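You operate a simulated robot arm through the tools that you are given. There is no shell and no other tool. Be economical: measure what you need, move in short steps, check, and stop when the job is done.

Carry out the task below with a simulated two-armed robot. There is one attempt and no reset: what you move stays moved.

JOB
Take the yellow pin and put it on the valve shelf. Put the pink driver on top of the rim grease pot. Take the pink cartridge and leave it on top of the blue pot. Put the 400 N green block from the top of the drain stand on the top shelf of the spares rack. Take the cap off the pulp jar and lay it down on the top of the trolley. Take the purple spacer and put it on top of the brown lid prop. Open the white drawer. Any order will do. Set down upright: pink cartridge, green block.

It is judged by the outcome, as a careful person would: the job done as asked, and still so three seconds after it is handed in. It fails if anything else is knocked over, pushed out of place, dropped, spilled or broken. Lids that push on must go on centred and level and be pressed home; caps that screw on are set level and turned clockwise until they are tight.

ROBOT AND FRAMES
Two 7-joint arms with two-finger parallel grippers on one trunk, on a base that drives. Base frame: it is fixed to the floor where the robot stands at the start and does not move with it; the origin is under the middle of the robot, x ahead of it, y to its left, z up. Readings come in mm, rad, newtons and seconds.
The left shoulder is at the start at [60, 143, 951], the right one opposite. Places, roughly: blue pot [2250, 1500, 500]; green block [6750, 250, 750]; lid prop [6500, 0, 750]; pink cartridge [5500, 0, 750]; pulp jar [6750, 1000, 750]; purple spacer (4x5x2 cm) [5700, -2500, 1400]; top shelf of the spares rack [5500, -2500, 1400]; valve shelf [2100, 2700, 800]; white drawer [-1100, 2400, 800]. Payload 1.57 kg a hand.
The TCP of each hand is the grasp point between the finger pads, 30 mm short of the fingertips. In the tool frame z runs along the fingers and y along their closing line. Largest opening 110 mm; finger width 24, thickness 12; the body of the gripper, 48 by 112 mm, starts 78 mm behind the TCP.
Orientation is that of the tool frame in the base frame, as [roll, pitch, yaw] about the fixed x, y, z axes, in that order (R = Rz(yaw) Ry(pitch) Rx(roll)). With the fingers straight down and closing along the base's y, the tool's x points along the base's -x, its y along +y and its z along -z.

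CONTROLS
- The arms move only by the tool jog_arm. It takes "left_increments", "right_increments" or both (then of equal length, played together; a hand with none holds still); each is a list of rows, each an object (a shift or turn left out is 0, a gripper value left out holds the last) with "delta_pos": the shift along the tool's x, y, z in mm, a list of three; "rot": the turn, a rotation vector about the tool's x, y, z in rad, a list of three; "fingers": the finger opening in mm, from 0 to 110. In form: [{"delta_pos": [x, y, z], "rot": [wx, wy, wz], "fingers": fingers}, ...]. A call has 1 to 12 rows; each row is the pose to reach, as a shift and turn from the pose commanded when the call began, along the tool's axes at that moment. A row lasts 0.2 s, in which the tool goes at most 50 mm and 0.15 rad; a call with a longer step from one row to the next is refused whole, and so is a gripper value outside its range. Where a pose cannot be reached the arm comes as near as it can. A force on the tool above 40 N (or 10 N above the force at the start of the call, whichever is more), or a blocked arm, ends the call early, and 0.2 s more pass. Each finger travels about 45 mm/s and halts on what it meets, pressing with about 38 N; the grip force reading is that of the motor and also rises with nothing between the fingers. The clock runs only during rows and for 0.2 s after the last one: add rows that repeat a pose to give the fingers time. It gives the time, the measured TCP pose, the force on the tool (base axes), the opening and the grip force at its end, in the units of the frame above (readings bear some noise), with the torque about the TCP (base axes, N m) and any sound that the robot's microphone picked up.
- Cameras (640 x 400 px; columns grow to the right, rows downward): "scene" is now at [67.3, 10.7, 1573.5]; the picture's right is [0.13, -0.99, 0.00], its down [-0.75, -0.10, -0.66] and it looks along [0.65, 0.09, -0.75] (base axes); focal length 270 px, centre (320, 200). "left" rides on the left gripper at [70, -16, -141] in its tool frame; the picture's right is [0.23, 0.97, 0.00], its down [-0.86, 0.20, -0.48] and it looks along [-0.47, 0.11, 0.88] (tool axes); focal length 222 px, centre (320, 200). "right" rides on the right gripper at [70, 16, -141] in its tool frame; the picture's right is [-0.23, 0.97, 0.00], its down [-0.86, -0.20, -0.48] and it looks along [-0.47, -0.11, 0.88] (tool axes); focal length 222 px, centre (320, 200).
- get_image(camera): a new picture of that camera. It takes no simulated time.
- lift_body(by): slides the trunk up (or, below 0, down) by that many mm; the arms and the scene camera ride with it, the base frame stays. It gives what a move gives, with no picture.
- roll_base(legs): drives the robot by 1 to 6 legs, each [ahead, left, turn to the left] in mm, mm and rad, along the robot's own axes; the way and the turn of a leg run together, so that a leg with both is an arc; at most 1500 mm and 3.142 rad a leg. The arms and the cameras ride along, it lands a little off, and it stops where it bumps. It gives what a move gives.
- aim_head(pan, tilt): turns the head with the scene camera to pan (to the left, within 1.501 rad either way) and tilt (down, from -0.506 to 1.204), counted from straight ahead of the robot. It gives what a move gives.
- measure_at(camera, pixels): for up to 12 pixels [column, row] of the newest picture of that camera ("zoom" is the newest enlarged one), the place [x, y, z] in the base frame of the surface seen there, good to about 2 mm, but the place of the scene camera against the robot may be out by one fixed shift of up to 25 mm in any direction. It takes no simulated time.
- enlarge(camera, box): a new picture of the part [left, top, right, bottom] of that camera's present view, enlarged. It takes no simulated time.
- finish_job(): hands the job in; it is judged then, once.

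Work in short steps. Measure before you move; look again where a grasp or a placing could have gone wrong, and mend it. You have 124 turns and 128 pictures in all, those below and enlarged ones among them. Open the grippers and draw the arms clear of the work before you hand the job in, unless the task says otherwise; then end with one line.

The tools are called after ">>>" as name(argument=value, ...) on one line, values as JSON. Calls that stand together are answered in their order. jog_arm: Moves the arms, as the interface text tells. Its arguments: {"type":"object","properties":{"left_increments":{"type":"array","items":{"type":"object","properties":{"delta_pos":{"type":"array","items":{"type":"number"}},"rot":{"type":"array","items":{"type":"number"}},"fingers":{"type":"number"}}}},"right_increments":{"type":"array","items":{"type":"object","properties":{"delta_pos":{"type":"array","items":{"type":"number"}},"rot":{"type":"array","items":{"type":"number"}},"fingers":{"type":"number"}}}}},"required":[]} The other tools are called the same way: lift_body (by) slides the trunk up or down; roll_base (legs) drives the base; aim_head (pan, tilt) turns the head that bears the scene camera; get_image (camera) takes a picture; measure_at (camera, pixels) gives the place of the surface under pixels of a picture; enlarge (camera, box) takes an enlarged picture of a part of a camera's view; finish_job () hands the job in.

At the start:

```text
clock: 0.0
left_tool_pos: [445.2, 382.8, 1112.6]
left_orientation: [3.141, 0.0, -3.141]
left_force: [-0.2, 0.0, -0.3]
left_ft_torque: [0.02, 0.0, -0.02]
left_grip_width: 110.0
left_grip_force: 0.2
right_tool_pos: [448.9, -99.4, 1077.4]
right_orientation: [3.141, 0.0, -3.14]
right_force: [1.0, -0.6, -0.1]
right_ft_torque: [-0.02, 0.02, 0.0]
right_grip_width: 109.9
right_grip_force: 0.1
trunk travel left (down, up): [-550.0, 40.0]
robot x, y, heading: [0.6, 1.1, 0.002]
head pan, tilt: [0.131, 0.852]
```

scene: 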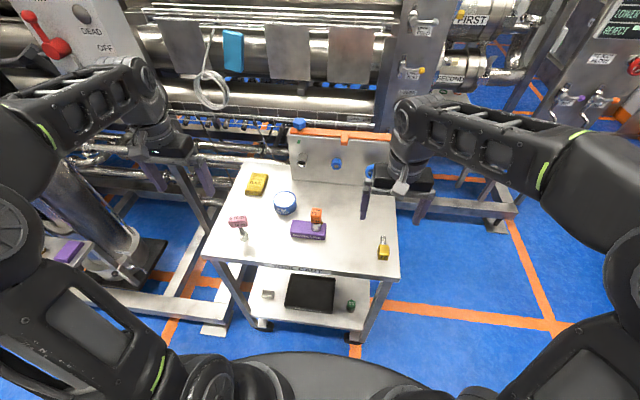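
right: 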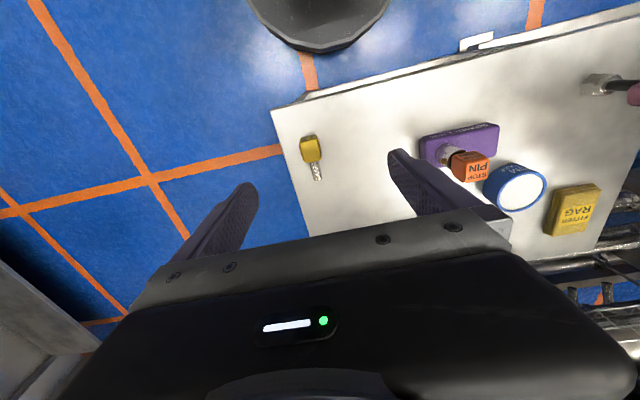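
left: 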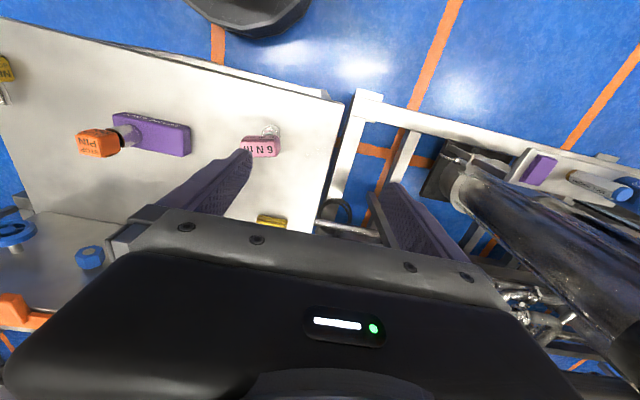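

The scene shows a trolley with the yellow pin (383,248), the pink driver (238,225) and a blue-lidded pot (285,203). I enlarge to read labels and measure these items.

>>> enlarge(camera="scene", box=[200, 110, 420, 330])

>>> measure_at(camera="scene", pixels=[[383, 241], [383, 253], [237, 222], [243, 235], [285, 199], [285, 210], [257, 184], [309, 230], [210, 255], [395, 272], [250, 165], [350, 210]])

```text
1.82 times, centred on (310, 220) of scene
```

zoom: 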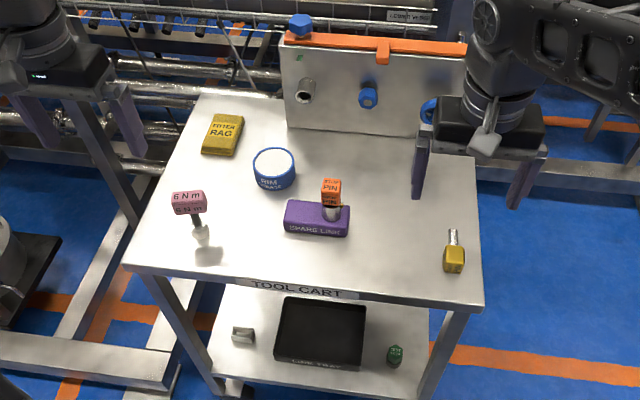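

```text
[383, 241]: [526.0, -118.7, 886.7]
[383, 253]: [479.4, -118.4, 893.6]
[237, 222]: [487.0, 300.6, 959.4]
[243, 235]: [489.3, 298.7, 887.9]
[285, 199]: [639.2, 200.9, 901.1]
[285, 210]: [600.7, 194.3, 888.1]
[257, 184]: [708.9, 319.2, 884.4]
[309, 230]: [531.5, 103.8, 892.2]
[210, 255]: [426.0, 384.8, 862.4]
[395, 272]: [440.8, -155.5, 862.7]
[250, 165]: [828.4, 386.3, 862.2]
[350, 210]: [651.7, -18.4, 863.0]
```

Zoom in on the driver and pot, and on the yellow pin for detail.

>>> enlarge(camera="scene", box=[215, 180, 315, 250])

>>> enlarge(camera="left", box=[200, 90, 340, 240])

>>> enlarge(camera="right", box=[270, 110, 370, 210])

>>> measure_at(camera="right", pixels=[[302, 140], [318, 138], [303, 160], [319, 158], [317, 178], [315, 165], [300, 190], [515, 185], [490, 185], [541, 190]])

>>> measure_at(camera="left", pixels=[[246, 147], [275, 147], [260, 138], [270, 130], [260, 154], [300, 160], [275, 218]])

```text
5.71 times, centred on (265, 215) of scene
```

zoom: 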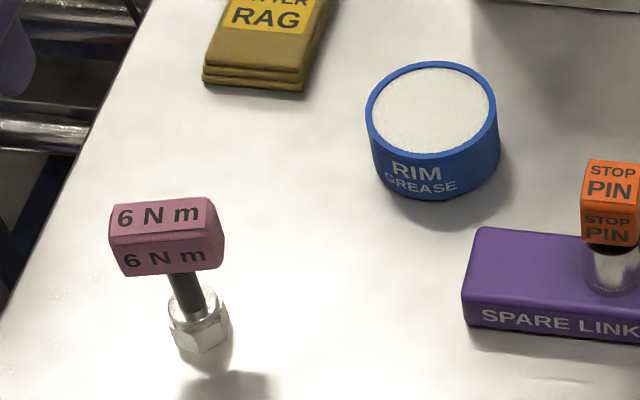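

```text
2.67 times, centred on (270, 165) of left
```

zoom: 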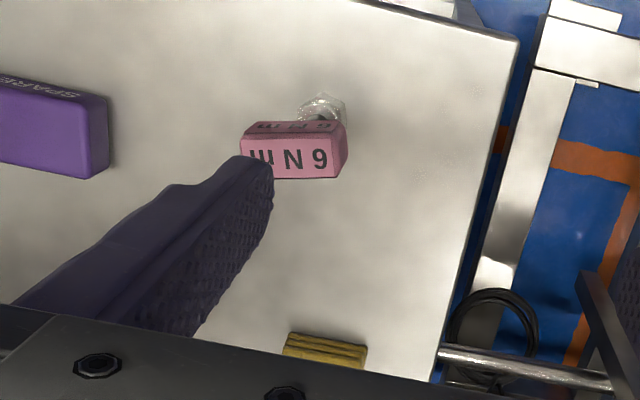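

```text
4.00 times, centred on (320, 160) of right
```

zoom: 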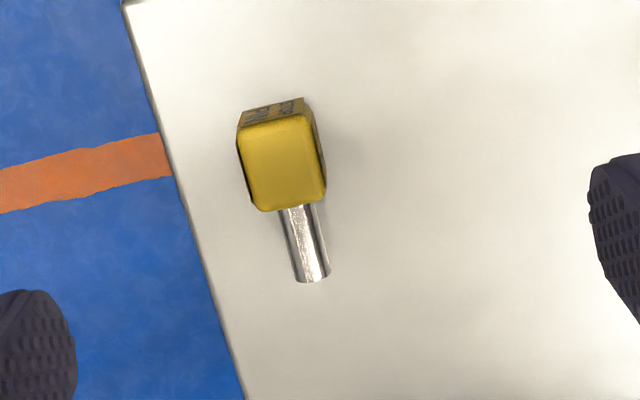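

```text
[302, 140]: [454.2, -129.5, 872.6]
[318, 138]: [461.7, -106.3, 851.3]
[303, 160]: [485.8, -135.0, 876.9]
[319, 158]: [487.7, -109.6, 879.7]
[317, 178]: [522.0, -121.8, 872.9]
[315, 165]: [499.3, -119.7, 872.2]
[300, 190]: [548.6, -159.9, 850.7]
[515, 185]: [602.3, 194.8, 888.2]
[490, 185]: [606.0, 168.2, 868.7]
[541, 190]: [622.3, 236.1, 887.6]
```

```text
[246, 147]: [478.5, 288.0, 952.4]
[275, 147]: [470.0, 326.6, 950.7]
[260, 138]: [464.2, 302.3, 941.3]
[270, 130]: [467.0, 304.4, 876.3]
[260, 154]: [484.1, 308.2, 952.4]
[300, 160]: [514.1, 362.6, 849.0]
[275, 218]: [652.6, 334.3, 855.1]
```

Hand cameras put the table at z≈850 (scene camera ~12 mm high). Move the right hand above the pin and the left above the driver, then look.

>>> jog_arm(right_increments=[{"delta_pos": [-13, -11, 45]}, {"delta_pos": [-26, -22, 90]}, {"delta_pos": [-26, -22, 125]}, {"delta_pos": [-26, -22, 125]}], left_increments=[{"delta_pos": [-10, -25, 25]}, {"delta_pos": [-20, -50, 50]}, {"delta_pos": [-30, -76, 80]}, {"delta_pos": [-30, -76, 80]}])

>>> get_image(camera="right")

>>> get_image(camera="left")

```text
clock: 1.0
left_tool_pos: [474.6, 306.5, 1031.1]
left_orientation: [3.14, 0.0, 3.141]
left_force: [0.0, -0.9, 0.4]
left_ft_torque: [0.01, -0.02, -0.02]
left_grip_width: 109.8
left_grip_force: 0.1
right_tool_pos: [476.9, -121.7, 952.2]
right_orientation: [3.141, -0.001, 3.141]
right_force: [0.4, 0.3, -0.1]
right_ft_torque: [-0.01, -0.01, 0.01]
right_grip_width: 110.0
right_grip_force: 0.1
trunk travel left (down, up): [-550.0, 40.0]
robot x, y, heading: [2.6, 1.0, -0.001]
head pan, tilt: [0.131, 0.852]
```

```text
120 pictures are left
```

right: 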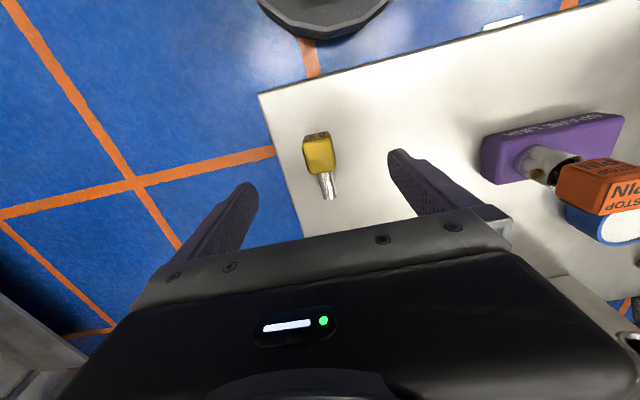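

```text
119 pictures are left
```

left: 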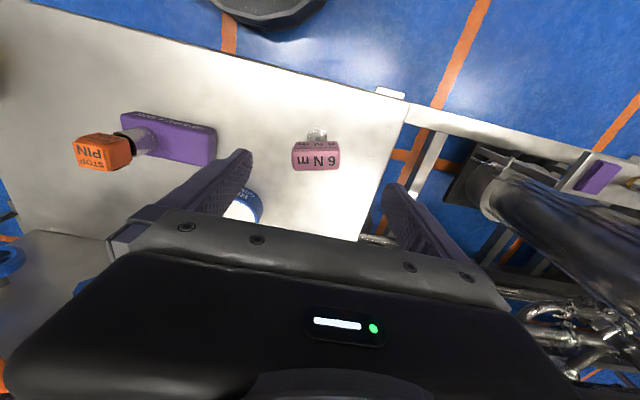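

Measure the driver (295-340, 140-170) and pin corners from the hand cameras.

>>> measure_at(camera="left", pixels=[[296, 150], [338, 150], [294, 167], [338, 168], [316, 158], [298, 143], [336, 143], [318, 133], [230, 205], [258, 205]])

>>> measure_at(camera="right", pixels=[[306, 145], [331, 145], [309, 170], [333, 168], [325, 178], [331, 195], [327, 186], [320, 155], [610, 225], [636, 230], [320, 134]])

```text
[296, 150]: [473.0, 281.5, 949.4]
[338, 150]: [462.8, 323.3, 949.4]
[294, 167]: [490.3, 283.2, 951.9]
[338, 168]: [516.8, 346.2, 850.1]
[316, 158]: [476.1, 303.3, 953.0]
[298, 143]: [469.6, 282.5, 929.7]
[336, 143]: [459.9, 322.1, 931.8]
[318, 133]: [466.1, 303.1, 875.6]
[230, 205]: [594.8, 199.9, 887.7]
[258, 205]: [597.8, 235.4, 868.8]
```

```text
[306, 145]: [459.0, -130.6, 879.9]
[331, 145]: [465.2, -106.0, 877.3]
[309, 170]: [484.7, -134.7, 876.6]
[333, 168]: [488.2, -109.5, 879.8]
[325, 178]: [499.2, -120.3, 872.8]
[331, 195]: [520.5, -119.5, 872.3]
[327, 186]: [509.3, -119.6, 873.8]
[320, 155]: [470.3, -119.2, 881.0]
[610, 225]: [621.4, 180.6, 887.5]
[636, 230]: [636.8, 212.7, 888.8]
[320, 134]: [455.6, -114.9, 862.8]
```

Driver handle is ~42×~22×24 mm centred (478,305,941), yaw ≈0.24; pin head centred (472,-120,865), yaw ≈-0.15. I lower the right hand over the pin and bring the left into a tilted pre-grasp.

>>> jog_arm(right_increments=[{"delta_pos": [2, 0, 20], "rot": [0, 0, 0.08]}, {"delta_pos": [5, 1, 40], "rot": [0, 0, 0.15]}, {"delta_pos": [5, 1, 60], "rot": [0, 0, 0.15]}, {"delta_pos": [5, 1, 68], "rot": [0, 0, 0.15]}, {"delta_pos": [5, 1, 68], "rot": [0, 0, 0.15]}], left_increments=[{"delta_pos": [-11, 2, 3], "rot": [0.013, 0.108, -0.059]}, {"delta_pos": [-22, 4, 5], "rot": [0.026, 0.217, -0.118]}, {"delta_pos": [-33, 6, 8], "rot": [0.039, 0.325, -0.177]}, {"delta_pos": [-44, 8.5, 10], "rot": [0.052, 0.434, -0.236]}, {"delta_pos": [-44, 8.5, 10], "rot": [0.052, 0.434, -0.236]}])

>>> get_image(camera="right")

>>> get_image(camera="left")

```text
clock: 2.2
left_tool_pos: [490.7, 309.6, 1020.6]
left_orientation: [-3.114, -0.211, -3.042]
left_force: [-0.1, -0.1, 0.8]
left_ft_torque: [0.02, 0.0, -0.03]
left_grip_width: 110.4
left_grip_force: 0.1
left hand out of reach, approached as far as the arm can: row 2, 3, 4, 5
right_tool_pos: [471.7, -120.4, 886.0]
right_orientation: [-3.14, -0.001, 2.992]
right_force: [-0.4, 0.1, 0.1]
right_ft_torque: [0.0, 0.01, 0.03]
right_grip_width: 110.2
right_grip_force: 0.1
trunk travel left (down, up): [-550.0, 40.0]
robot x, y, heading: [3.3, -2.3, 0.0]
head pan, tilt: [0.131, 0.852]
```

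```text
118 pictures are left
```

right: 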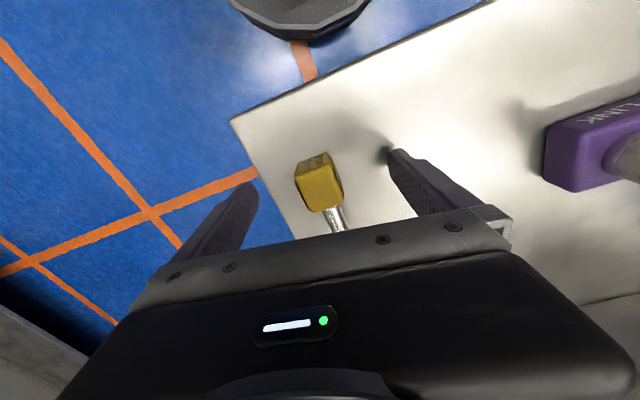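

```text
117 pictures are left
```

left: 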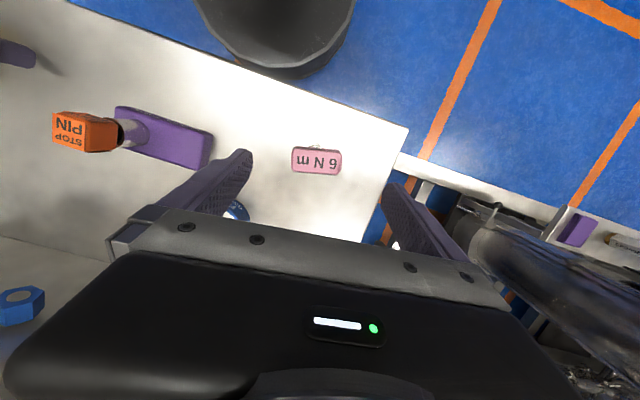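

Left hand couldn't tilt back that far (reached 0.21). I ease the left tilt back by 0.3 to see where it lands, and close the right on the pin head.

>>> jog_arm(right_increments=[{"fingers": 80}, {"fingers": 50}, {"fingers": 20}, {"fingers": 15}, {"fingers": 15}, {"fingers": 15}], left_increments=[{"rot": [0, -0.1, 0]}, {"rot": [0, -0.2, 0]}, {"rot": [0, -0.3, 0]}, {"rot": [0, -0.3, 0]}, {"rot": [0, -0.3, 0]}, {"rot": [0, -0.3, 0]}])

```text
clock: 3.6
left_tool_pos: [490.7, 310.6, 1019.3]
left_orientation: [-3.116, 0.09, -3.037]
left_force: [-0.4, -0.4, -0.7]
left_ft_torque: [0.0, -0.03, 0.0]
left_grip_width: 109.8
left_grip_force: 0.2
right_tool_pos: [472.4, -120.6, 886.0]
right_orientation: [3.141, -0.002, 2.992]
right_force: [-0.7, 0.3, 0.3]
right_ft_torque: [-0.01, 0.0, 0.01]
right_grip_width: 29.3
right_grip_force: 22.4
trunk travel left (down, up): [-550.0, 40.0]
robot x, y, heading: [-3.9, 1.3, 0.0]
head pan, tilt: [0.131, 0.852]
```

Pin gripped (29.3 mm, 22 N). Lift it, and align the left hand to yaw 0.24 with slight back-tilt.

>>> jog_arm(right_increments=[{"delta_pos": [0, 0, -20]}, {"delta_pos": [0, 0, -50]}, {"delta_pos": [0, 0, -90]}, {"delta_pos": [0, 0, -120]}], left_increments=[{"delta_pos": [-1, -1, 0], "rot": [-0.01, 0.1, -0.06]}, {"delta_pos": [-3, -2, 0], "rot": [-0.025, 0.2, -0.135]}, {"delta_pos": [-3, -2, 0], "rot": [-0.025, 0.21, -0.135]}, {"delta_pos": [-3, -2, 0], "rot": [-0.025, 0.21, -0.135]}])

>>> get_image(camera="left")

>>> get_image(camera="right")

```text
clock: 4.6
left_tool_pos: [494.4, 307.6, 1019.3]
left_orientation: [3.14, -0.121, -2.902]
left_force: [-0.5, -0.3, -0.4]
left_ft_torque: [-0.02, -0.02, 0.03]
left_grip_width: 110.1
left_grip_force: 0.0
right_tool_pos: [472.4, -120.2, 1006.0]
right_orientation: [3.141, 0.001, 2.993]
right_force: [0.3, -0.8, -0.4]
right_ft_torque: [-0.01, 0.01, -0.01]
right_grip_width: 28.9
right_grip_force: 38.4
trunk travel left (down, up): [-550.0, 40.0]
robot x, y, heading: [-1.4, -0.0, -0.002]
head pan, tilt: [0.131, 0.852]
```

```text
116 pictures are left
```

left: 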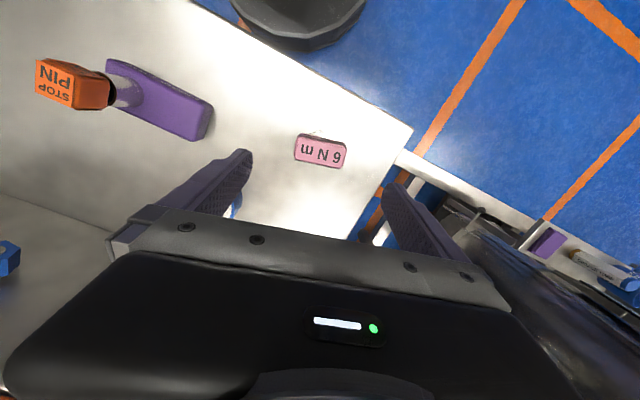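

```text
115 pictures are left
```

right: 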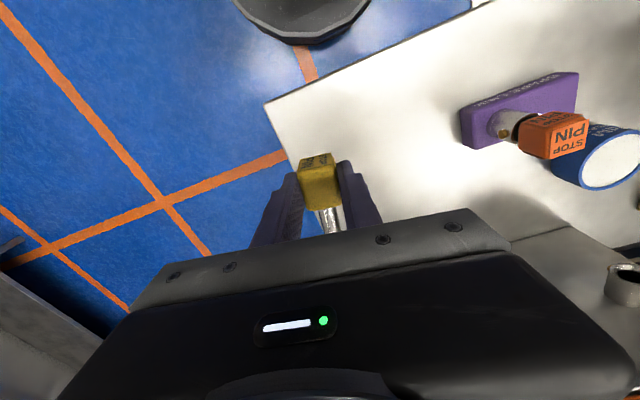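

Pin is held. Measure the driver handle and, in the right view, the pot rim extremes.

>>> measure_at(camera="left", pixels=[[301, 137], [344, 143], [298, 158], [340, 165], [320, 151], [320, 140], [319, 162]])

>>> measure_at(camera="right", pixels=[[586, 165], [600, 150], [634, 143], [585, 180], [600, 187], [620, 183], [610, 160], [636, 160], [535, 133], [560, 122]])

```text
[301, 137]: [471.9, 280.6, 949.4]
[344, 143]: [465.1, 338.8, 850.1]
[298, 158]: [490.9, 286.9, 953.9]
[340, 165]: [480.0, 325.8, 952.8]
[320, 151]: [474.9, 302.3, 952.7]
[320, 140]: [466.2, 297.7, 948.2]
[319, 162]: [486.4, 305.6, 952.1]
```

```text
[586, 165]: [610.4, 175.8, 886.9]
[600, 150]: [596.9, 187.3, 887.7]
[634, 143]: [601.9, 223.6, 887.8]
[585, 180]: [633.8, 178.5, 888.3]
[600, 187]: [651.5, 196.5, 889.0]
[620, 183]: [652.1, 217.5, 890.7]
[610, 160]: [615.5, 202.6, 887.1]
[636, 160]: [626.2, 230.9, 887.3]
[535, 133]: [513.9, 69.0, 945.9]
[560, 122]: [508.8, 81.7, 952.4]
```

Descend the left hand around the handle (centre ≈(476.5,303.5,941)) and close.

>>> jog_arm(left_increments=[{"delta_pos": [2, 0, 25]}, {"delta_pos": [4, 0.3, 50]}, {"delta_pos": [4, 0.3, 62], "fingers": 90}, {"delta_pos": [4, 0.3, 62], "fingers": 70}, {"delta_pos": [4, 0.3, 62], "fingers": 50}, {"delta_pos": [4, 0.3, 62], "fingers": 30}, {"delta_pos": [4, 0.3, 62], "fingers": 30}, {"delta_pos": [4, 0.3, 62], "fingers": 30}])

>>> get_image(camera="left")

```text
clock: 6.4
left_tool_pos: [482.0, 307.0, 957.0]
left_orientation: [3.139, -0.122, -2.903]
left_force: [-0.1, -0.6, 0.0]
left_ft_torque: [-0.01, 0.01, -0.01]
left_grip_width: 51.5
left_grip_force: 34.9
right_tool_pos: [473.2, -120.1, 1004.7]
right_orientation: [-3.141, 0.003, 2.991]
right_force: [0.0, 0.2, -0.8]
right_ft_torque: [-0.04, 0.01, 0.01]
right_grip_width: 28.9
right_grip_force: 37.8
trunk travel left (down, up): [-550.0, 40.0]
robot x, y, heading: [2.0, 1.0, 0.0]
head pan, tilt: [0.131, 0.852]
```

```text
114 pictures are left
```

left: 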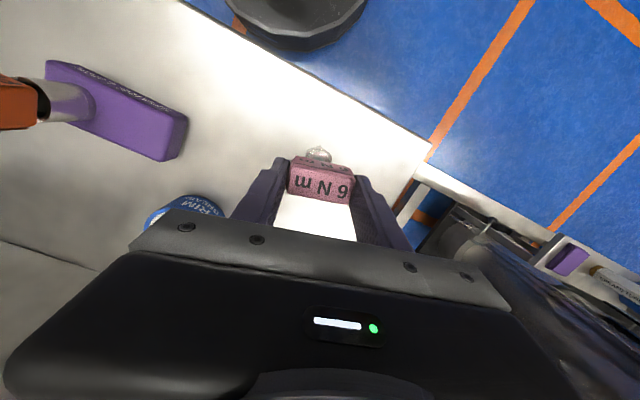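

Gripped (51.5 mm, 35 N). Lift straight up out of the nut.

>>> jog_arm(left_increments=[{"delta_pos": [1.2, 0, -10]}, {"delta_pos": [2.4, 0, -20]}, {"delta_pos": [4.8, 0, -40]}, {"delta_pos": [7.2, 0, -60]}, {"delta_pos": [10.8, 0, -90]}])

>>> get_image(camera="scene")

```text
clock: 7.6
left_tool_pos: [482.7, 307.5, 1045.9]
left_orientation: [3.139, -0.121, -2.906]
left_force: [0.8, -0.3, -0.3]
left_ft_torque: [0.03, 0.01, 0.01]
left_grip_width: 51.4
left_grip_force: 38.1
right_tool_pos: [473.6, -120.8, 1005.5]
right_orientation: [-3.14, 0.0, 2.992]
right_force: [-0.1, 0.5, -1.0]
right_ft_torque: [-0.04, 0.01, 0.0]
right_grip_width: 28.9
right_grip_force: 38.0
trunk travel left (down, up): [-550.0, 40.0]
robot x, y, heading: [2.2, 0.2, -0.002]
head pan, tilt: [0.131, 0.852]
```

```text
113 pictures are left
```

scene: 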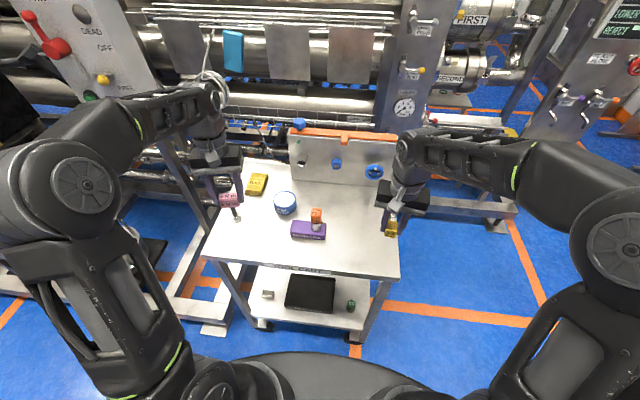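

Check how much shaft hangs and whether it has cleared the nut.

>>> enlarge(camera="scene", box=[190, 150, 290, 230])

>>> measure_at(camera="scene", pixels=[[236, 216], [237, 219], [229, 197], [229, 203], [285, 198], [234, 210]])

```text
5.00 times, centred on (240, 190) of scene
```

zoom: 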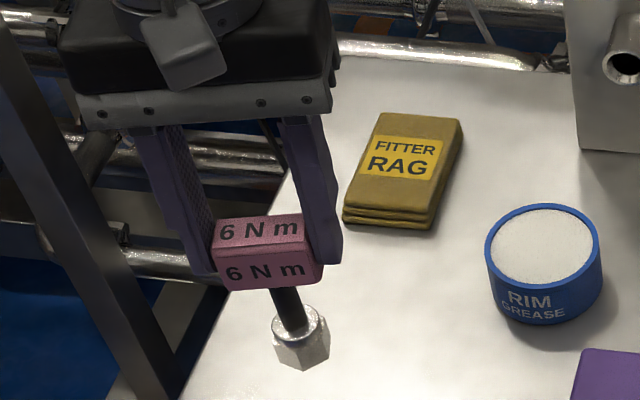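

```text
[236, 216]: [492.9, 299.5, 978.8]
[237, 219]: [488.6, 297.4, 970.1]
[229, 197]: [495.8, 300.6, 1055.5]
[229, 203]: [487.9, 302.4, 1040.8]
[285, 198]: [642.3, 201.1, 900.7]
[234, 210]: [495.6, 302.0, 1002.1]
```

The hex foot is part of the driver (it lifted too), so it can stand upright on the pot. Move across above the pot at the same orientation.

>>> jog_arm(left_increments=[{"delta_pos": [-24, -26.5, -3]}, {"delta_pos": [-48, -53, -6]}, {"delta_pos": [-72, -79.5, -9]}, {"delta_pos": [-96, -106, -11.5]}, {"delta_pos": [-118.7, -132.5, -14.3]}, {"delta_pos": [-118.7, -132.5, -14.3]}])

>>> get_image(camera="left")

```text
clock: 9.0
left_tool_pos: [541.5, 258.5, 1051.7]
left_orientation: [3.134, -0.122, -2.906]
left_force: [-0.1, 0.6, -1.8]
left_ft_torque: [-0.02, -0.02, -0.01]
left_grip_width: 51.5
left_grip_force: 37.8
left hand out of reach, approached as far as the arm can: row 3, 4, 5, 6
right_tool_pos: [471.5, -118.9, 1006.0]
right_orientation: [3.141, 0.0, 2.992]
right_force: [-0.3, -0.7, 0.2]
right_ft_torque: [-0.02, 0.0, -0.02]
right_grip_width: 28.8
right_grip_force: 38.6
trunk travel left (down, up): [-550.0, 40.0]
robot x, y, heading: [1.9, -2.0, 0.0]
head pan, tilt: [0.131, 0.852]
```

```text
111 pictures are left
```

left: 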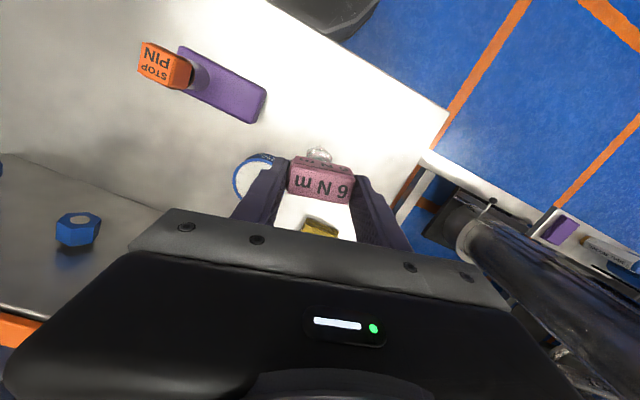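

Out of reach by about 100 mm; check the clearance between my base (rows ~355) and the trolley before driving closer.

>>> measure_at(camera="scene", pixels=[[310, 354], [260, 360], [400, 375], [310, 325], [258, 320], [365, 325], [257, 290], [350, 350], [211, 255], [397, 272]])

```text
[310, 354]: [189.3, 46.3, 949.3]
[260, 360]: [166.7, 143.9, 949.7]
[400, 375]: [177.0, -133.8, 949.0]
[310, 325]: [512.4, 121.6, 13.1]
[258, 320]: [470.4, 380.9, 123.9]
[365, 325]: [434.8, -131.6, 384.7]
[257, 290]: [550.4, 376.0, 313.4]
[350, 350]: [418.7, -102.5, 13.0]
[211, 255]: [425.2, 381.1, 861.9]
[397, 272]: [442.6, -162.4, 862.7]
```

Raise the trunk 40 mm (improves overhead reach) and drive 45 mm ahead, 45 mm right.

>>> lift_body(by=39)

>>> roll_base(legs=[[45, -45, 0]])

```text
clock: 9.8
left_tool_pos: [542.0, 257.4, 1090.0]
left_orientation: [3.137, -0.123, -2.905]
left_force: [-0.4, 0.8, -1.3]
left_ft_torque: [0.01, -0.04, -0.01]
left_grip_width: 51.3
left_grip_force: 37.8
right_tool_pos: [471.7, -119.0, 1043.7]
right_orientation: [3.141, 0.001, 2.991]
right_force: [0.0, 0.1, -1.1]
right_ft_torque: [-0.04, 0.04, 0.0]
right_grip_width: 28.8
right_grip_force: 37.8
trunk travel left (down, up): [-589.0, 1.0]
robot x, y, heading: [-0.6, 2.1, -0.0]
head pan, tilt: [0.131, 0.852]
```

```text
clock: 10.8
left_tool_pos: [588.5, 211.8, 1090.2]
left_orientation: [3.132, -0.123, -2.909]
left_force: [0.7, -1.1, -1.0]
left_ft_torque: [0.01, 0.0, 0.0]
left_grip_width: 51.1
left_grip_force: 37.8
right_tool_pos: [517.3, -165.9, 1043.6]
right_orientation: [3.141, -0.002, 2.989]
right_force: [0.7, 0.0, -1.3]
right_ft_torque: [0.04, 0.04, -0.01]
right_grip_width: 28.8
right_grip_force: 37.9
trunk travel left (down, up): [-589.0, 1.0]
robot x, y, heading: [46.3, -43.5, 0.002]
head pan, tilt: [0.131, 0.852]
```

Move the rest of the way over the pot centre, bottom ~17 mm above the lid.

>>> jog_arm(left_increments=[{"delta_pos": [-16, -5, 21.6], "rot": [0.01, 0, 0]}, {"delta_pos": [-32, -10, 43.2], "rot": [0.01, 0, 0]}, {"delta_pos": [-47.8, -14.3, 64.7], "rot": [0.01, 0, 0]}, {"delta_pos": [-47.8, -14.3, 64.7], "rot": [0.01, 0, 0]}])

>>> enlarge(camera="scene", box=[200, 140, 320, 230])

>>> get_image(camera="left")

```text
clock: 11.8
left_tool_pos: [630.1, 209.4, 1018.8]
left_orientation: [-3.138, -0.122, -2.907]
left_force: [0.1, -0.3, -1.9]
left_ft_torque: [0.02, -0.05, 0.02]
left_grip_width: 51.4
left_grip_force: 38.2
right_tool_pos: [517.0, -166.5, 1044.4]
right_orientation: [-3.141, 0.002, 2.991]
right_force: [-1.4, 0.2, 0.3]
right_ft_torque: [-0.03, 0.02, -0.02]
right_grip_width: 28.8
right_grip_force: 38.4
trunk travel left (down, up): [-589.0, 1.0]
robot x, y, heading: [45.6, -42.0, -0.003]
head pan, tilt: [0.131, 0.852]
```

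```text
4.44 times, centred on (260, 185) of scene
```

zoom: 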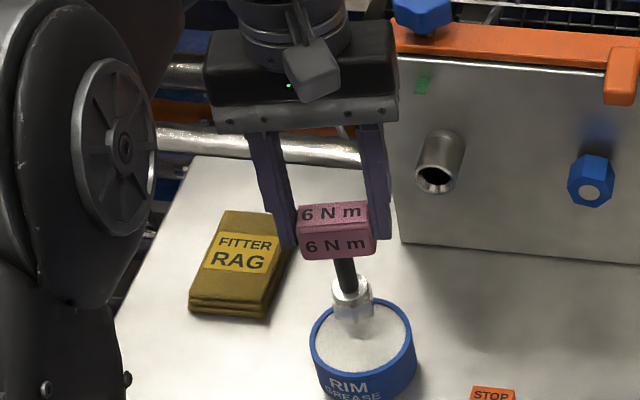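

```text
109 pictures are left
```

left: 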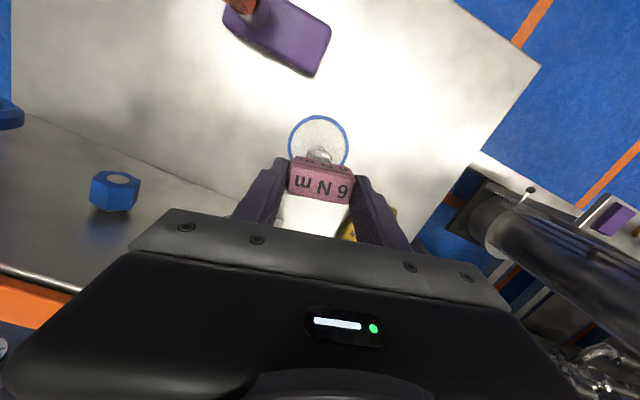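

The socket appears over the pot. Measure the pot rim and socket positions in the left view.

>>> measure_at(camera="left", pixels=[[291, 140], [346, 140], [319, 117], [298, 122], [340, 122], [318, 153], [319, 148], [293, 152], [345, 153]])

```text
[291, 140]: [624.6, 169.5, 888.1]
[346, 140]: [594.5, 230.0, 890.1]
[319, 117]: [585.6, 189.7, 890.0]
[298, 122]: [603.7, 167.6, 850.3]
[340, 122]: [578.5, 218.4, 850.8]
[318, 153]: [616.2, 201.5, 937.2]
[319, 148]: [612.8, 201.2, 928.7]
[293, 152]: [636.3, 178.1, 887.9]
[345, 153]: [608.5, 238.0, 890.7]
```

Shift 6 mm back toward the pot centre and lower in small steps to contact.

>>> jog_arm(left_increments=[{"delta_pos": [4.5, 1.4, 10]}, {"delta_pos": [3.7, 1.4, 17]}, {"delta_pos": [3.5, 1.4, 19]}, {"delta_pos": [3.4, 1.4, 20.5]}, {"delta_pos": [3.2, 1.4, 22]}, {"delta_pos": [3.0, 1.4, 23.5]}, {"delta_pos": [2.9, 1.4, 25]}])

>>> enlarge(camera="scene", box=[220, 160, 320, 230])

```text
clock: 13.4
left_tool_pos: [622.7, 207.6, 997.3]
left_orientation: [-3.139, -0.119, -2.907]
left_force: [-1.5, 2.5, 11.7]
left_ft_torque: [0.35, 0.28, 0.01]
left_grip_width: 51.2
left_grip_force: 38.0
right_tool_pos: [516.0, -165.9, 1045.2]
right_orientation: [3.142, -0.001, 2.989]
right_force: [0.0, -0.4, -0.8]
right_ft_torque: [0.01, -0.02, 0.03]
right_grip_width: 28.7
right_grip_force: 38.5
trunk travel left (down, up): [-589.0, 1.0]
robot x, y, heading: [45.6, -44.2, -0.003]
head pan, tilt: [0.131, 0.852]
```

```text
5.71 times, centred on (270, 195) of scene
```

zoom: 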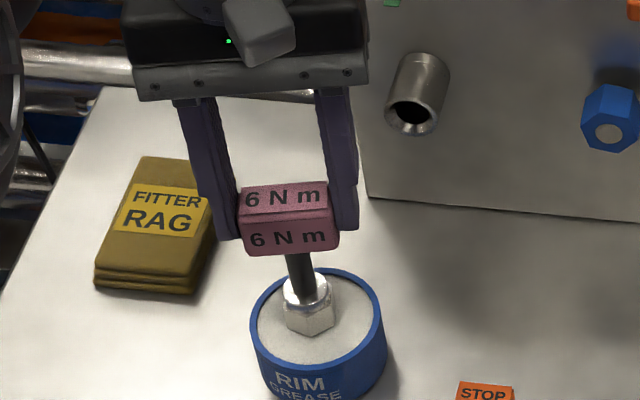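

Seated with 11.7 N contact, near the centre. Open and withdraw straight back.

>>> jog_arm(left_increments=[{"fingers": 56}, {"fingers": 64}, {"fingers": 80}, {"fingers": 90}, {"delta_pos": [0, 0, -20], "fingers": 90}, {"delta_pos": [0, 0, -60], "fingers": 90}, {"delta_pos": [40, 20, -100], "fingers": 90}, {"delta_pos": [80, 30, -110], "fingers": 90}])

>>> get_image(camera="scene")

```text
refused: row 7 steps farther than a row can; nothing moved
```

```text
107 pictures are left
```

scene: 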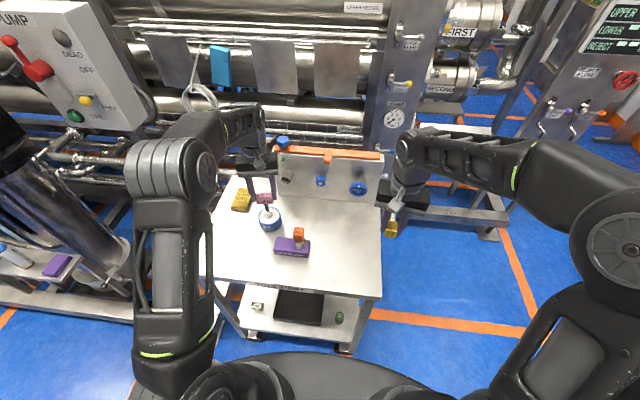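

Refused because a row was too long; repeat with shorter steps.

>>> jog_arm(left_increments=[{"fingers": 56}, {"fingers": 64}, {"fingers": 80}, {"fingers": 90}, {"delta_pos": [0, 0, -20], "fingers": 90}, {"delta_pos": [0, 0, -55], "fingers": 90}, {"delta_pos": [25, 10, -90], "fingers": 90}, {"delta_pos": [60, 20, -110], "fingers": 90}, {"delta_pos": [100, 30, -110], "fingers": 90}])

>>> enlarge(camera="scene", box=[180, 130, 400, 270])

```text
clock: 15.4
left_tool_pos: [526.1, 221.2, 1118.5]
left_orientation: [-3.138, -0.121, -2.909]
left_force: [-0.9, 0.2, -0.3]
left_ft_torque: [0.0, -0.1, -0.01]
left_grip_width: 90.3
left_grip_force: 0.1
left hand out of reach, approached as far as the arm can: row 7, 8
right_tool_pos: [512.9, -165.2, 1045.7]
right_orientation: [3.141, 0.004, 2.99]
right_force: [-0.3, 0.3, -0.7]
right_ft_torque: [-0.02, -0.06, 0.04]
right_grip_width: 29.3
right_grip_force: 38.4
trunk travel left (down, up): [-589.0, 1.0]
robot x, y, heading: [43.5, -46.5, -0.003]
head pan, tilt: [0.131, 0.852]
```

```text
2.86 times, centred on (290, 200) of scene
```

zoom: 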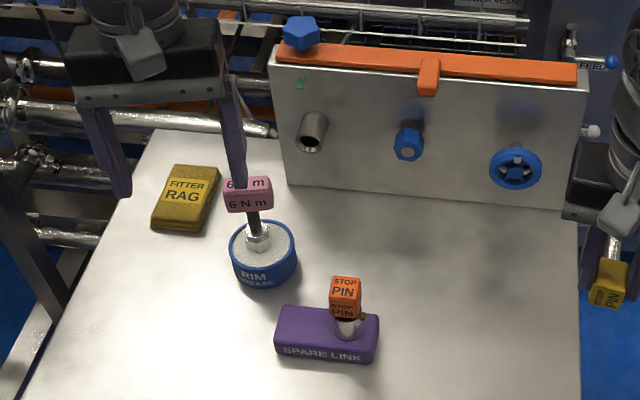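

The driver stands on the pot. Back away from the trolley and look left for the valve shelf/drawer side.

>>> roll_base(legs=[[-350, 0, 0]])

>>> aim_head(pan=1.0, tilt=0.3)

>>> get_image(camera="scene")

>>> aim_head(pan=-0.7, tilt=0.3)

>>> get_image(camera="scene")

```text
clock: 17.7
left_tool_pos: [182.4, 222.8, 1117.1]
left_orientation: [-3.139, -0.121, -2.904]
left_force: [0.3, 0.4, 0.2]
left_ft_torque: [0.0, -0.01, 0.02]
left_grip_width: 90.0
left_grip_force: 0.1
right_tool_pos: [174.7, -163.4, 1043.9]
right_orientation: [-3.14, 0.0, 2.992]
right_force: [0.1, 0.6, -1.0]
right_ft_torque: [0.03, -0.06, 0.05]
right_grip_width: 29.0
right_grip_force: 38.0
trunk travel left (down, up): [-589.0, 1.0]
robot x, y, heading: [-297.9, -44.1, 0.006]
head pan, tilt: [0.131, 0.852]
```

```text
clock: 18.8
left_tool_pos: [183.4, 223.3, 1117.4]
left_orientation: [-3.138, -0.122, -2.904]
left_force: [-0.3, -0.1, -0.4]
left_ft_torque: [-0.01, 0.0, 0.0]
left_grip_width: 90.0
left_grip_force: 0.0
right_tool_pos: [173.1, -163.9, 1043.2]
right_orientation: [3.14, 0.001, 2.993]
right_force: [0.5, 0.1, -1.3]
right_ft_torque: [0.05, -0.03, 0.01]
right_grip_width: 28.9
right_grip_force: 38.4
trunk travel left (down, up): [-589.0, 1.0]
robot x, y, heading: [-297.8, -47.7, 0.002]
head pan, tilt: [1.0, 0.3]
```

```text
105 pictures are left
```

scene: 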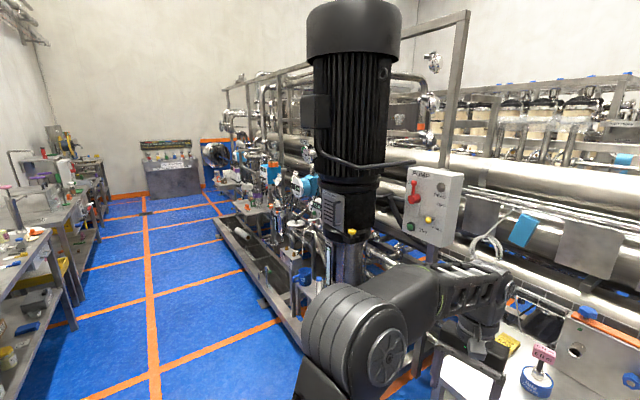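

```text
clock: 20.6
left_tool_pos: [183.1, 223.2, 1117.1]
left_orientation: [-3.138, -0.121, -2.904]
left_force: [-0.3, -0.4, -0.3]
left_ft_torque: [0.02, 0.03, 0.01]
left_grip_width: 90.3
left_grip_force: 0.1
right_tool_pos: [174.2, -164.3, 1043.8]
right_orientation: [3.142, 0.0, 2.994]
right_force: [-0.2, 0.7, -0.6]
right_ft_torque: [-0.01, 0.01, 0.01]
right_grip_width: 29.1
right_grip_force: 38.6
trunk travel left (down, up): [-589.0, 1.0]
robot x, y, heading: [-296.2, -46.8, -0.0]
head pan, tilt: [-0.7, 0.3]
```

```text
104 pictures are left
```

scene: 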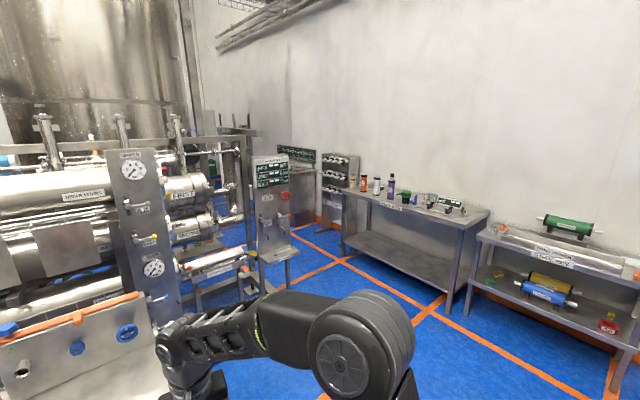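

Map the right side: measure floor points, bench legs and skid edges.

>>> measure_at(camera="scene", pixels=[[270, 250], [300, 235], [420, 310], [330, 240], [195, 300], [250, 285], [343, 240], [450, 300], [490, 215], [620, 350], [255, 160], [325, 155]])

>>> aim_head(pan=1.1, tilt=0.4)

>>> get_image(camera="scene")

>>> measure_at(camera="scene", pixels=[[250, 310], [255, 200], [215, 160], [180, 200], [150, 350], [60, 290], [40, 200], [120, 160], [220, 260], [280, 180], [205, 170], [290, 330]])

```text
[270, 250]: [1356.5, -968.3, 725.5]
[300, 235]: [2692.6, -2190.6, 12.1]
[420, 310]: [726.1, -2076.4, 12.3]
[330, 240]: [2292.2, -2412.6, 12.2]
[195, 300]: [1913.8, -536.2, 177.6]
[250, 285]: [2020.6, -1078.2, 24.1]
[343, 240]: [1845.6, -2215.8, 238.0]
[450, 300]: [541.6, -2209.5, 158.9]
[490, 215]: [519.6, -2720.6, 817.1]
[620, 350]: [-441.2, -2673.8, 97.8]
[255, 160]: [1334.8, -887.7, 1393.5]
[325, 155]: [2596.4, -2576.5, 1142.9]
```

```text
clock: 22.4
left_tool_pos: [183.4, 223.4, 1117.4]
left_orientation: [-3.138, -0.122, -2.903]
left_force: [-1.6, -0.2, 0.2]
left_ft_torque: [-0.02, -0.02, -0.02]
left_grip_width: 90.2
left_grip_force: 0.1
right_tool_pos: [172.7, -164.1, 1044.5]
right_orientation: [3.141, 0.001, 2.993]
right_force: [-0.1, 0.3, -0.6]
right_ft_torque: [0.02, 0.01, 0.0]
right_grip_width: 29.0
right_grip_force: 38.1
trunk travel left (down, up): [-589.0, 1.0]
robot x, y, heading: [-300.8, -46.1, 0.004]
head pan, tilt: [1.1, 0.4]
```

```text
103 pictures are left
```

scene: 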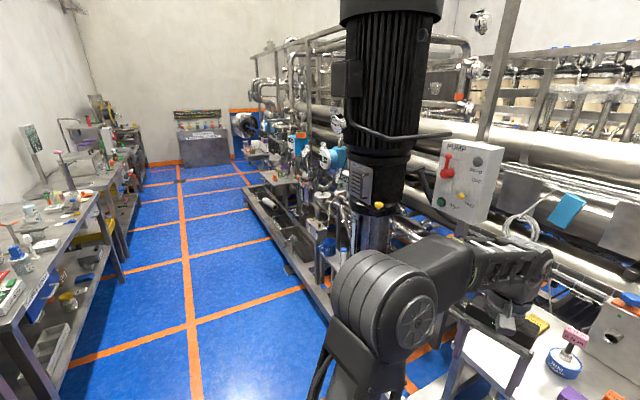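

```text
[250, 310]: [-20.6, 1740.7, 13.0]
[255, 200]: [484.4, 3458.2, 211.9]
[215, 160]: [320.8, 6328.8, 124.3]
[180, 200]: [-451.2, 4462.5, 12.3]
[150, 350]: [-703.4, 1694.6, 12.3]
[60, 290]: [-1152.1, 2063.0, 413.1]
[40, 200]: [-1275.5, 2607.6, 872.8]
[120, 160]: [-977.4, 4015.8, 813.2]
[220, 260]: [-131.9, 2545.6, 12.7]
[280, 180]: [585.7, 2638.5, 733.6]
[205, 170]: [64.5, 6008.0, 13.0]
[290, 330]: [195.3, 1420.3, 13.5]
```

The left corridor (x -900…200) is clear floor. Drive up it to see the white drawer at about (-1100,2400).

>>> roll_base(legs=[[0, 0, 1.571], [1100, 100, 0], [900, 0, 0]])

>>> aim_head(pan=1.2, tilt=0.5)

>>> get_image(camera="scene")

>>> aim_head(pan=-1.0, tilt=0.4)

>>> get_image(camera="scene")

```text
clock: 36.2
left_tool_pos: [-685.7, 2432.5, 1118.3]
left_orientation: [-3.14, -0.121, -1.314]
left_force: [-0.4, 1.0, -0.4]
left_ft_torque: [-0.01, -0.02, 0.03]
left_grip_width: 90.0
left_grip_force: 0.1
right_tool_pos: [-299.1, 2431.5, 1043.7]
right_orientation: [3.141, 0.0, -1.697]
right_force: [-0.3, 0.7, -1.2]
right_ft_torque: [0.0, 0.03, 0.0]
right_grip_width: 29.1
right_grip_force: 38.2
trunk travel left (down, up): [-589.0, 1.0]
robot x, y, heading: [-406.6, 1957.6, 1.597]
head pan, tilt: [1.1, 0.4]
```

```text
clock: 36.8
left_tool_pos: [-685.6, 2431.5, 1117.2]
left_orientation: [-3.138, -0.122, -1.313]
left_force: [0.5, 0.0, 0.4]
left_ft_torque: [-0.01, -0.01, 0.03]
left_grip_width: 90.1
left_grip_force: 0.1
right_tool_pos: [-299.2, 2431.1, 1044.0]
right_orientation: [3.141, 0.001, -1.696]
right_force: [0.6, 0.3, -0.9]
right_ft_torque: [-0.01, 0.0, 0.02]
right_grip_width: 29.0
right_grip_force: 38.5
trunk travel left (down, up): [-589.0, 1.0]
robot x, y, heading: [-410.0, 1953.6, 1.593]
head pan, tilt: [1.201, 0.499]
```

```text
102 pictures are left
```

scene: 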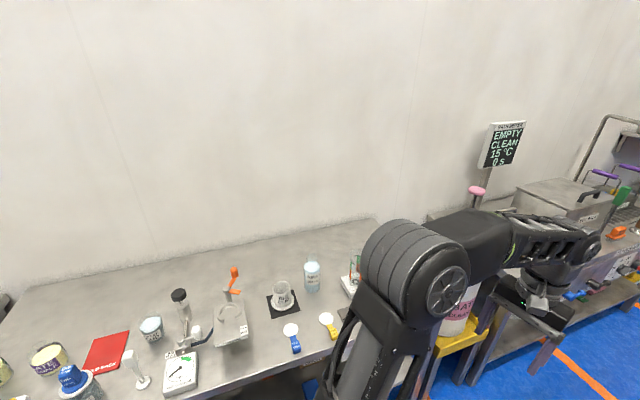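

```text
clock: 38.9
left_tool_pos: [-685.0, 2432.9, 1116.4]
left_orientation: [-3.137, -0.122, -1.314]
left_force: [-0.5, -0.4, -0.3]
left_ft_torque: [0.0, -0.01, -0.02]
left_grip_width: 90.0
left_grip_force: 0.1
right_tool_pos: [-298.7, 2430.9, 1043.8]
right_orientation: [-3.141, 0.0, -1.697]
right_force: [0.3, -0.6, -0.4]
right_ft_torque: [-0.01, 0.02, 0.03]
right_grip_width: 28.7
right_grip_force: 38.1
trunk travel left (down, up): [-589.0, 1.0]
robot x, y, heading: [-407.8, 1957.4, 1.596]
head pan, tilt: [-1.0, 0.4]
```

```text
101 pictures are left
```

scene: 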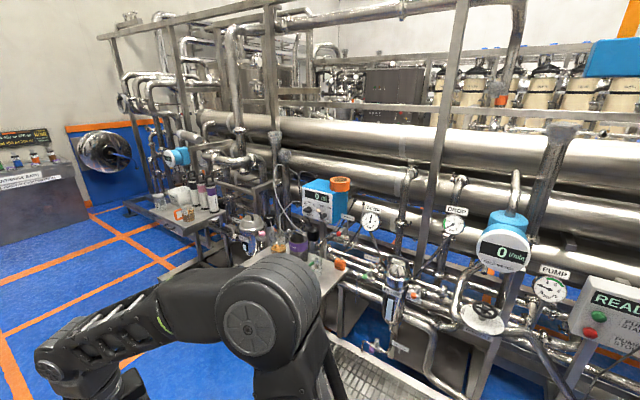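

Drive on to y≈2550 and turn to face the bench with the drawer.

>>> roll_base(legs=[[590, -110, 0], [0, 0, 1.546]])

>>> aim_head(pan=0.0, tilt=0.6)

>>> get_image(camera="scene")

```text
clock: 46.0
left_tool_pos: [-791.1, 2255.0, 1117.9]
left_orientation: [-3.138, -0.12, 0.238]
left_force: [-0.4, -0.2, 0.4]
left_ft_torque: [-0.01, 0.0, 0.02]
left_grip_width: 90.0
left_grip_force: 0.1
right_tool_pos: [-782.1, 2641.4, 1044.7]
right_orientation: [-3.141, -0.002, -0.147]
right_force: [-0.2, 0.6, -0.3]
right_ft_torque: [-0.01, -0.02, -0.03]
right_grip_width: 28.9
right_grip_force: 37.6
trunk travel left (down, up): [-589.0, 1.0]
robot x, y, heading: [-312.4, 2518.5, -3.137]
head pan, tilt: [-1.0, 0.4]
```

```text
clock: 47.2
left_tool_pos: [-791.3, 2254.7, 1118.3]
left_orientation: [-3.139, -0.122, 0.237]
left_force: [0.0, 0.2, -1.0]
left_ft_torque: [0.02, 0.0, 0.0]
left_grip_width: 90.0
left_grip_force: 0.1
right_tool_pos: [-782.3, 2642.3, 1042.9]
right_orientation: [-3.141, 0.0, -0.148]
right_force: [0.0, 0.1, -0.4]
right_ft_torque: [0.03, 0.01, -0.03]
right_grip_width: 28.9
right_grip_force: 37.2
trunk travel left (down, up): [-589.0, 1.0]
robot x, y, heading: [-311.1, 2524.7, -3.138]
head pan, tilt: [0.0, 0.6]
```

```text
100 pictures are left
```

scene: 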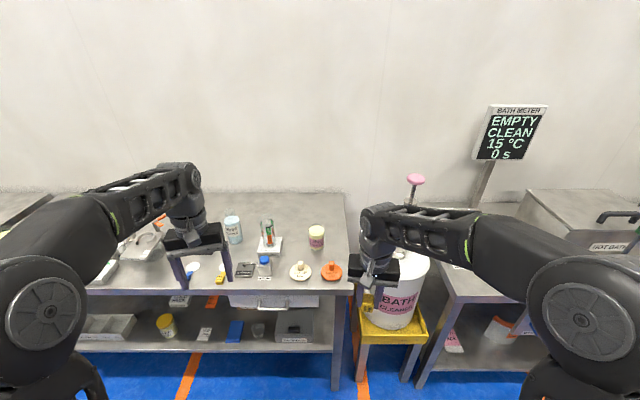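

The drawer seems to be under the bench top at (272,300). Enlarge and measure.

>>> enlarge(camera="scene", box=[170, 250, 340, 350])

>>> measure_at(camera="scene", pixels=[[232, 300], [275, 300], [315, 300], [275, 293], [275, 307], [300, 291], [120, 291], [250, 306], [300, 306], [275, 312]])

```text
3.76 times, centred on (255, 300) of scene
```

zoom: 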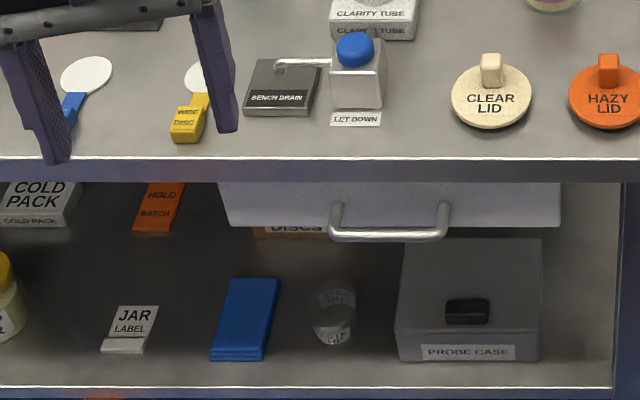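

```text
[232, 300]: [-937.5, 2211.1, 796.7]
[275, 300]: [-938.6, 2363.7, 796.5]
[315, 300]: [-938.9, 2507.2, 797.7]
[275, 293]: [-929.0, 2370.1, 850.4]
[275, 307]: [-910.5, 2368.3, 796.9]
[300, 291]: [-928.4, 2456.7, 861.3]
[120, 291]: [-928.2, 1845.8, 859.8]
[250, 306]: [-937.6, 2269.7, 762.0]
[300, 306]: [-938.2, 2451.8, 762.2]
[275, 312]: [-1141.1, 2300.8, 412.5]
```

The drawer's D-handle bar is at about (-892,2366,785) true (scene bias removed). Bring the left hand down in front of the bench, vertical and square.

>>> jog_arm(left_increments=[{"delta_pos": [-1.5, -18.6, 36.5], "rot": [0, -0.02, 0.04]}, {"delta_pos": [-3, -37, 73], "rot": [0, -0.04, 0.08]}, {"delta_pos": [-4.5, -56, 109.5], "rot": [0, -0.06, 0.12]}, {"delta_pos": [-6, -75, 146], "rot": [0, -0.08, 0.16]}, {"delta_pos": [-7.5, -93, 182.5], "rot": [0, -0.1, 0.2]}, {"delta_pos": [-9, -112, 219], "rot": [0, -0.12, 0.237]}, {"delta_pos": [-9, -112, 219], "rot": [0, -0.12, 0.237], "fingers": 60}])

```text
clock: 48.8
left_tool_pos: [-801.9, 2367.1, 899.4]
left_orientation: [-3.123, 0.001, 0.002]
left_force: [0.6, 0.4, -0.3]
left_ft_torque: [0.0, 0.0, 0.01]
left_grip_width: 59.6
left_grip_force: 0.1
right_tool_pos: [-782.0, 2641.3, 1044.2]
right_orientation: [3.141, 0.001, -0.146]
right_force: [-0.3, -0.5, -1.0]
right_ft_torque: [-0.02, 0.03, -0.01]
right_grip_width: 28.9
right_grip_force: 37.7
trunk travel left (down, up): [-589.0, 1.0]
robot x, y, heading: [-310.0, 2524.0, -3.143]
head pan, tilt: [0.0, 0.6]
```

Pitch the left hand forward to horizontal while lowering to handle height.

>>> jog_arm(left_increments=[{"delta_pos": [0, 0, 10], "rot": [-0.002, -0.143, 0]}, {"delta_pos": [0, 0, 20], "rot": [-0.004, -0.286, 0]}, {"delta_pos": [0, 0, 30], "rot": [-0.006, -0.429, 0]}, {"delta_pos": [0, 0, 40], "rot": [-0.008, -0.571, 0]}, {"delta_pos": [0, 0, 50], "rot": [-0.01, -0.714, 0]}, {"delta_pos": [0, 0, 60], "rot": [-0.01, -0.857, 0]}, {"delta_pos": [0, 0, 70], "rot": [-0.01, -1.0, 0]}, {"delta_pos": [0, 0, 80], "rot": [-0.01, -1.143, 0]}, {"delta_pos": [0, 0, 90], "rot": [-0.01, -1.286, 0]}, {"delta_pos": [0, 0, 100], "rot": [-0.01, -1.429, 0]}, {"delta_pos": [0, 0, 114], "rot": [-0.01, -1.571, 0]}, {"delta_pos": [0, 0, 114], "rot": [-0.01, -1.571, 0]}])

```text
clock: 51.4
left_tool_pos: [-811.1, 2379.8, 803.1]
left_orientation: [-1.195, 1.558, 1.969]
left_force: [0.6, 0.4, 0.1]
left_ft_torque: [0.02, -0.01, 0.0]
left_grip_width: 59.9
left_grip_force: 0.1
left hand out of reach, approached as far as the arm can: row 11, 12
right_tool_pos: [-782.0, 2641.2, 1044.2]
right_orientation: [3.142, -0.001, -0.148]
right_force: [-0.7, -0.4, -0.5]
right_ft_torque: [0.02, 0.02, 0.0]
right_grip_width: 29.0
right_grip_force: 37.6
trunk travel left (down, up): [-589.0, 1.0]
robot x, y, heading: [-312.3, 2523.3, -3.135]
head pan, tilt: [0.0, 0.6]
```

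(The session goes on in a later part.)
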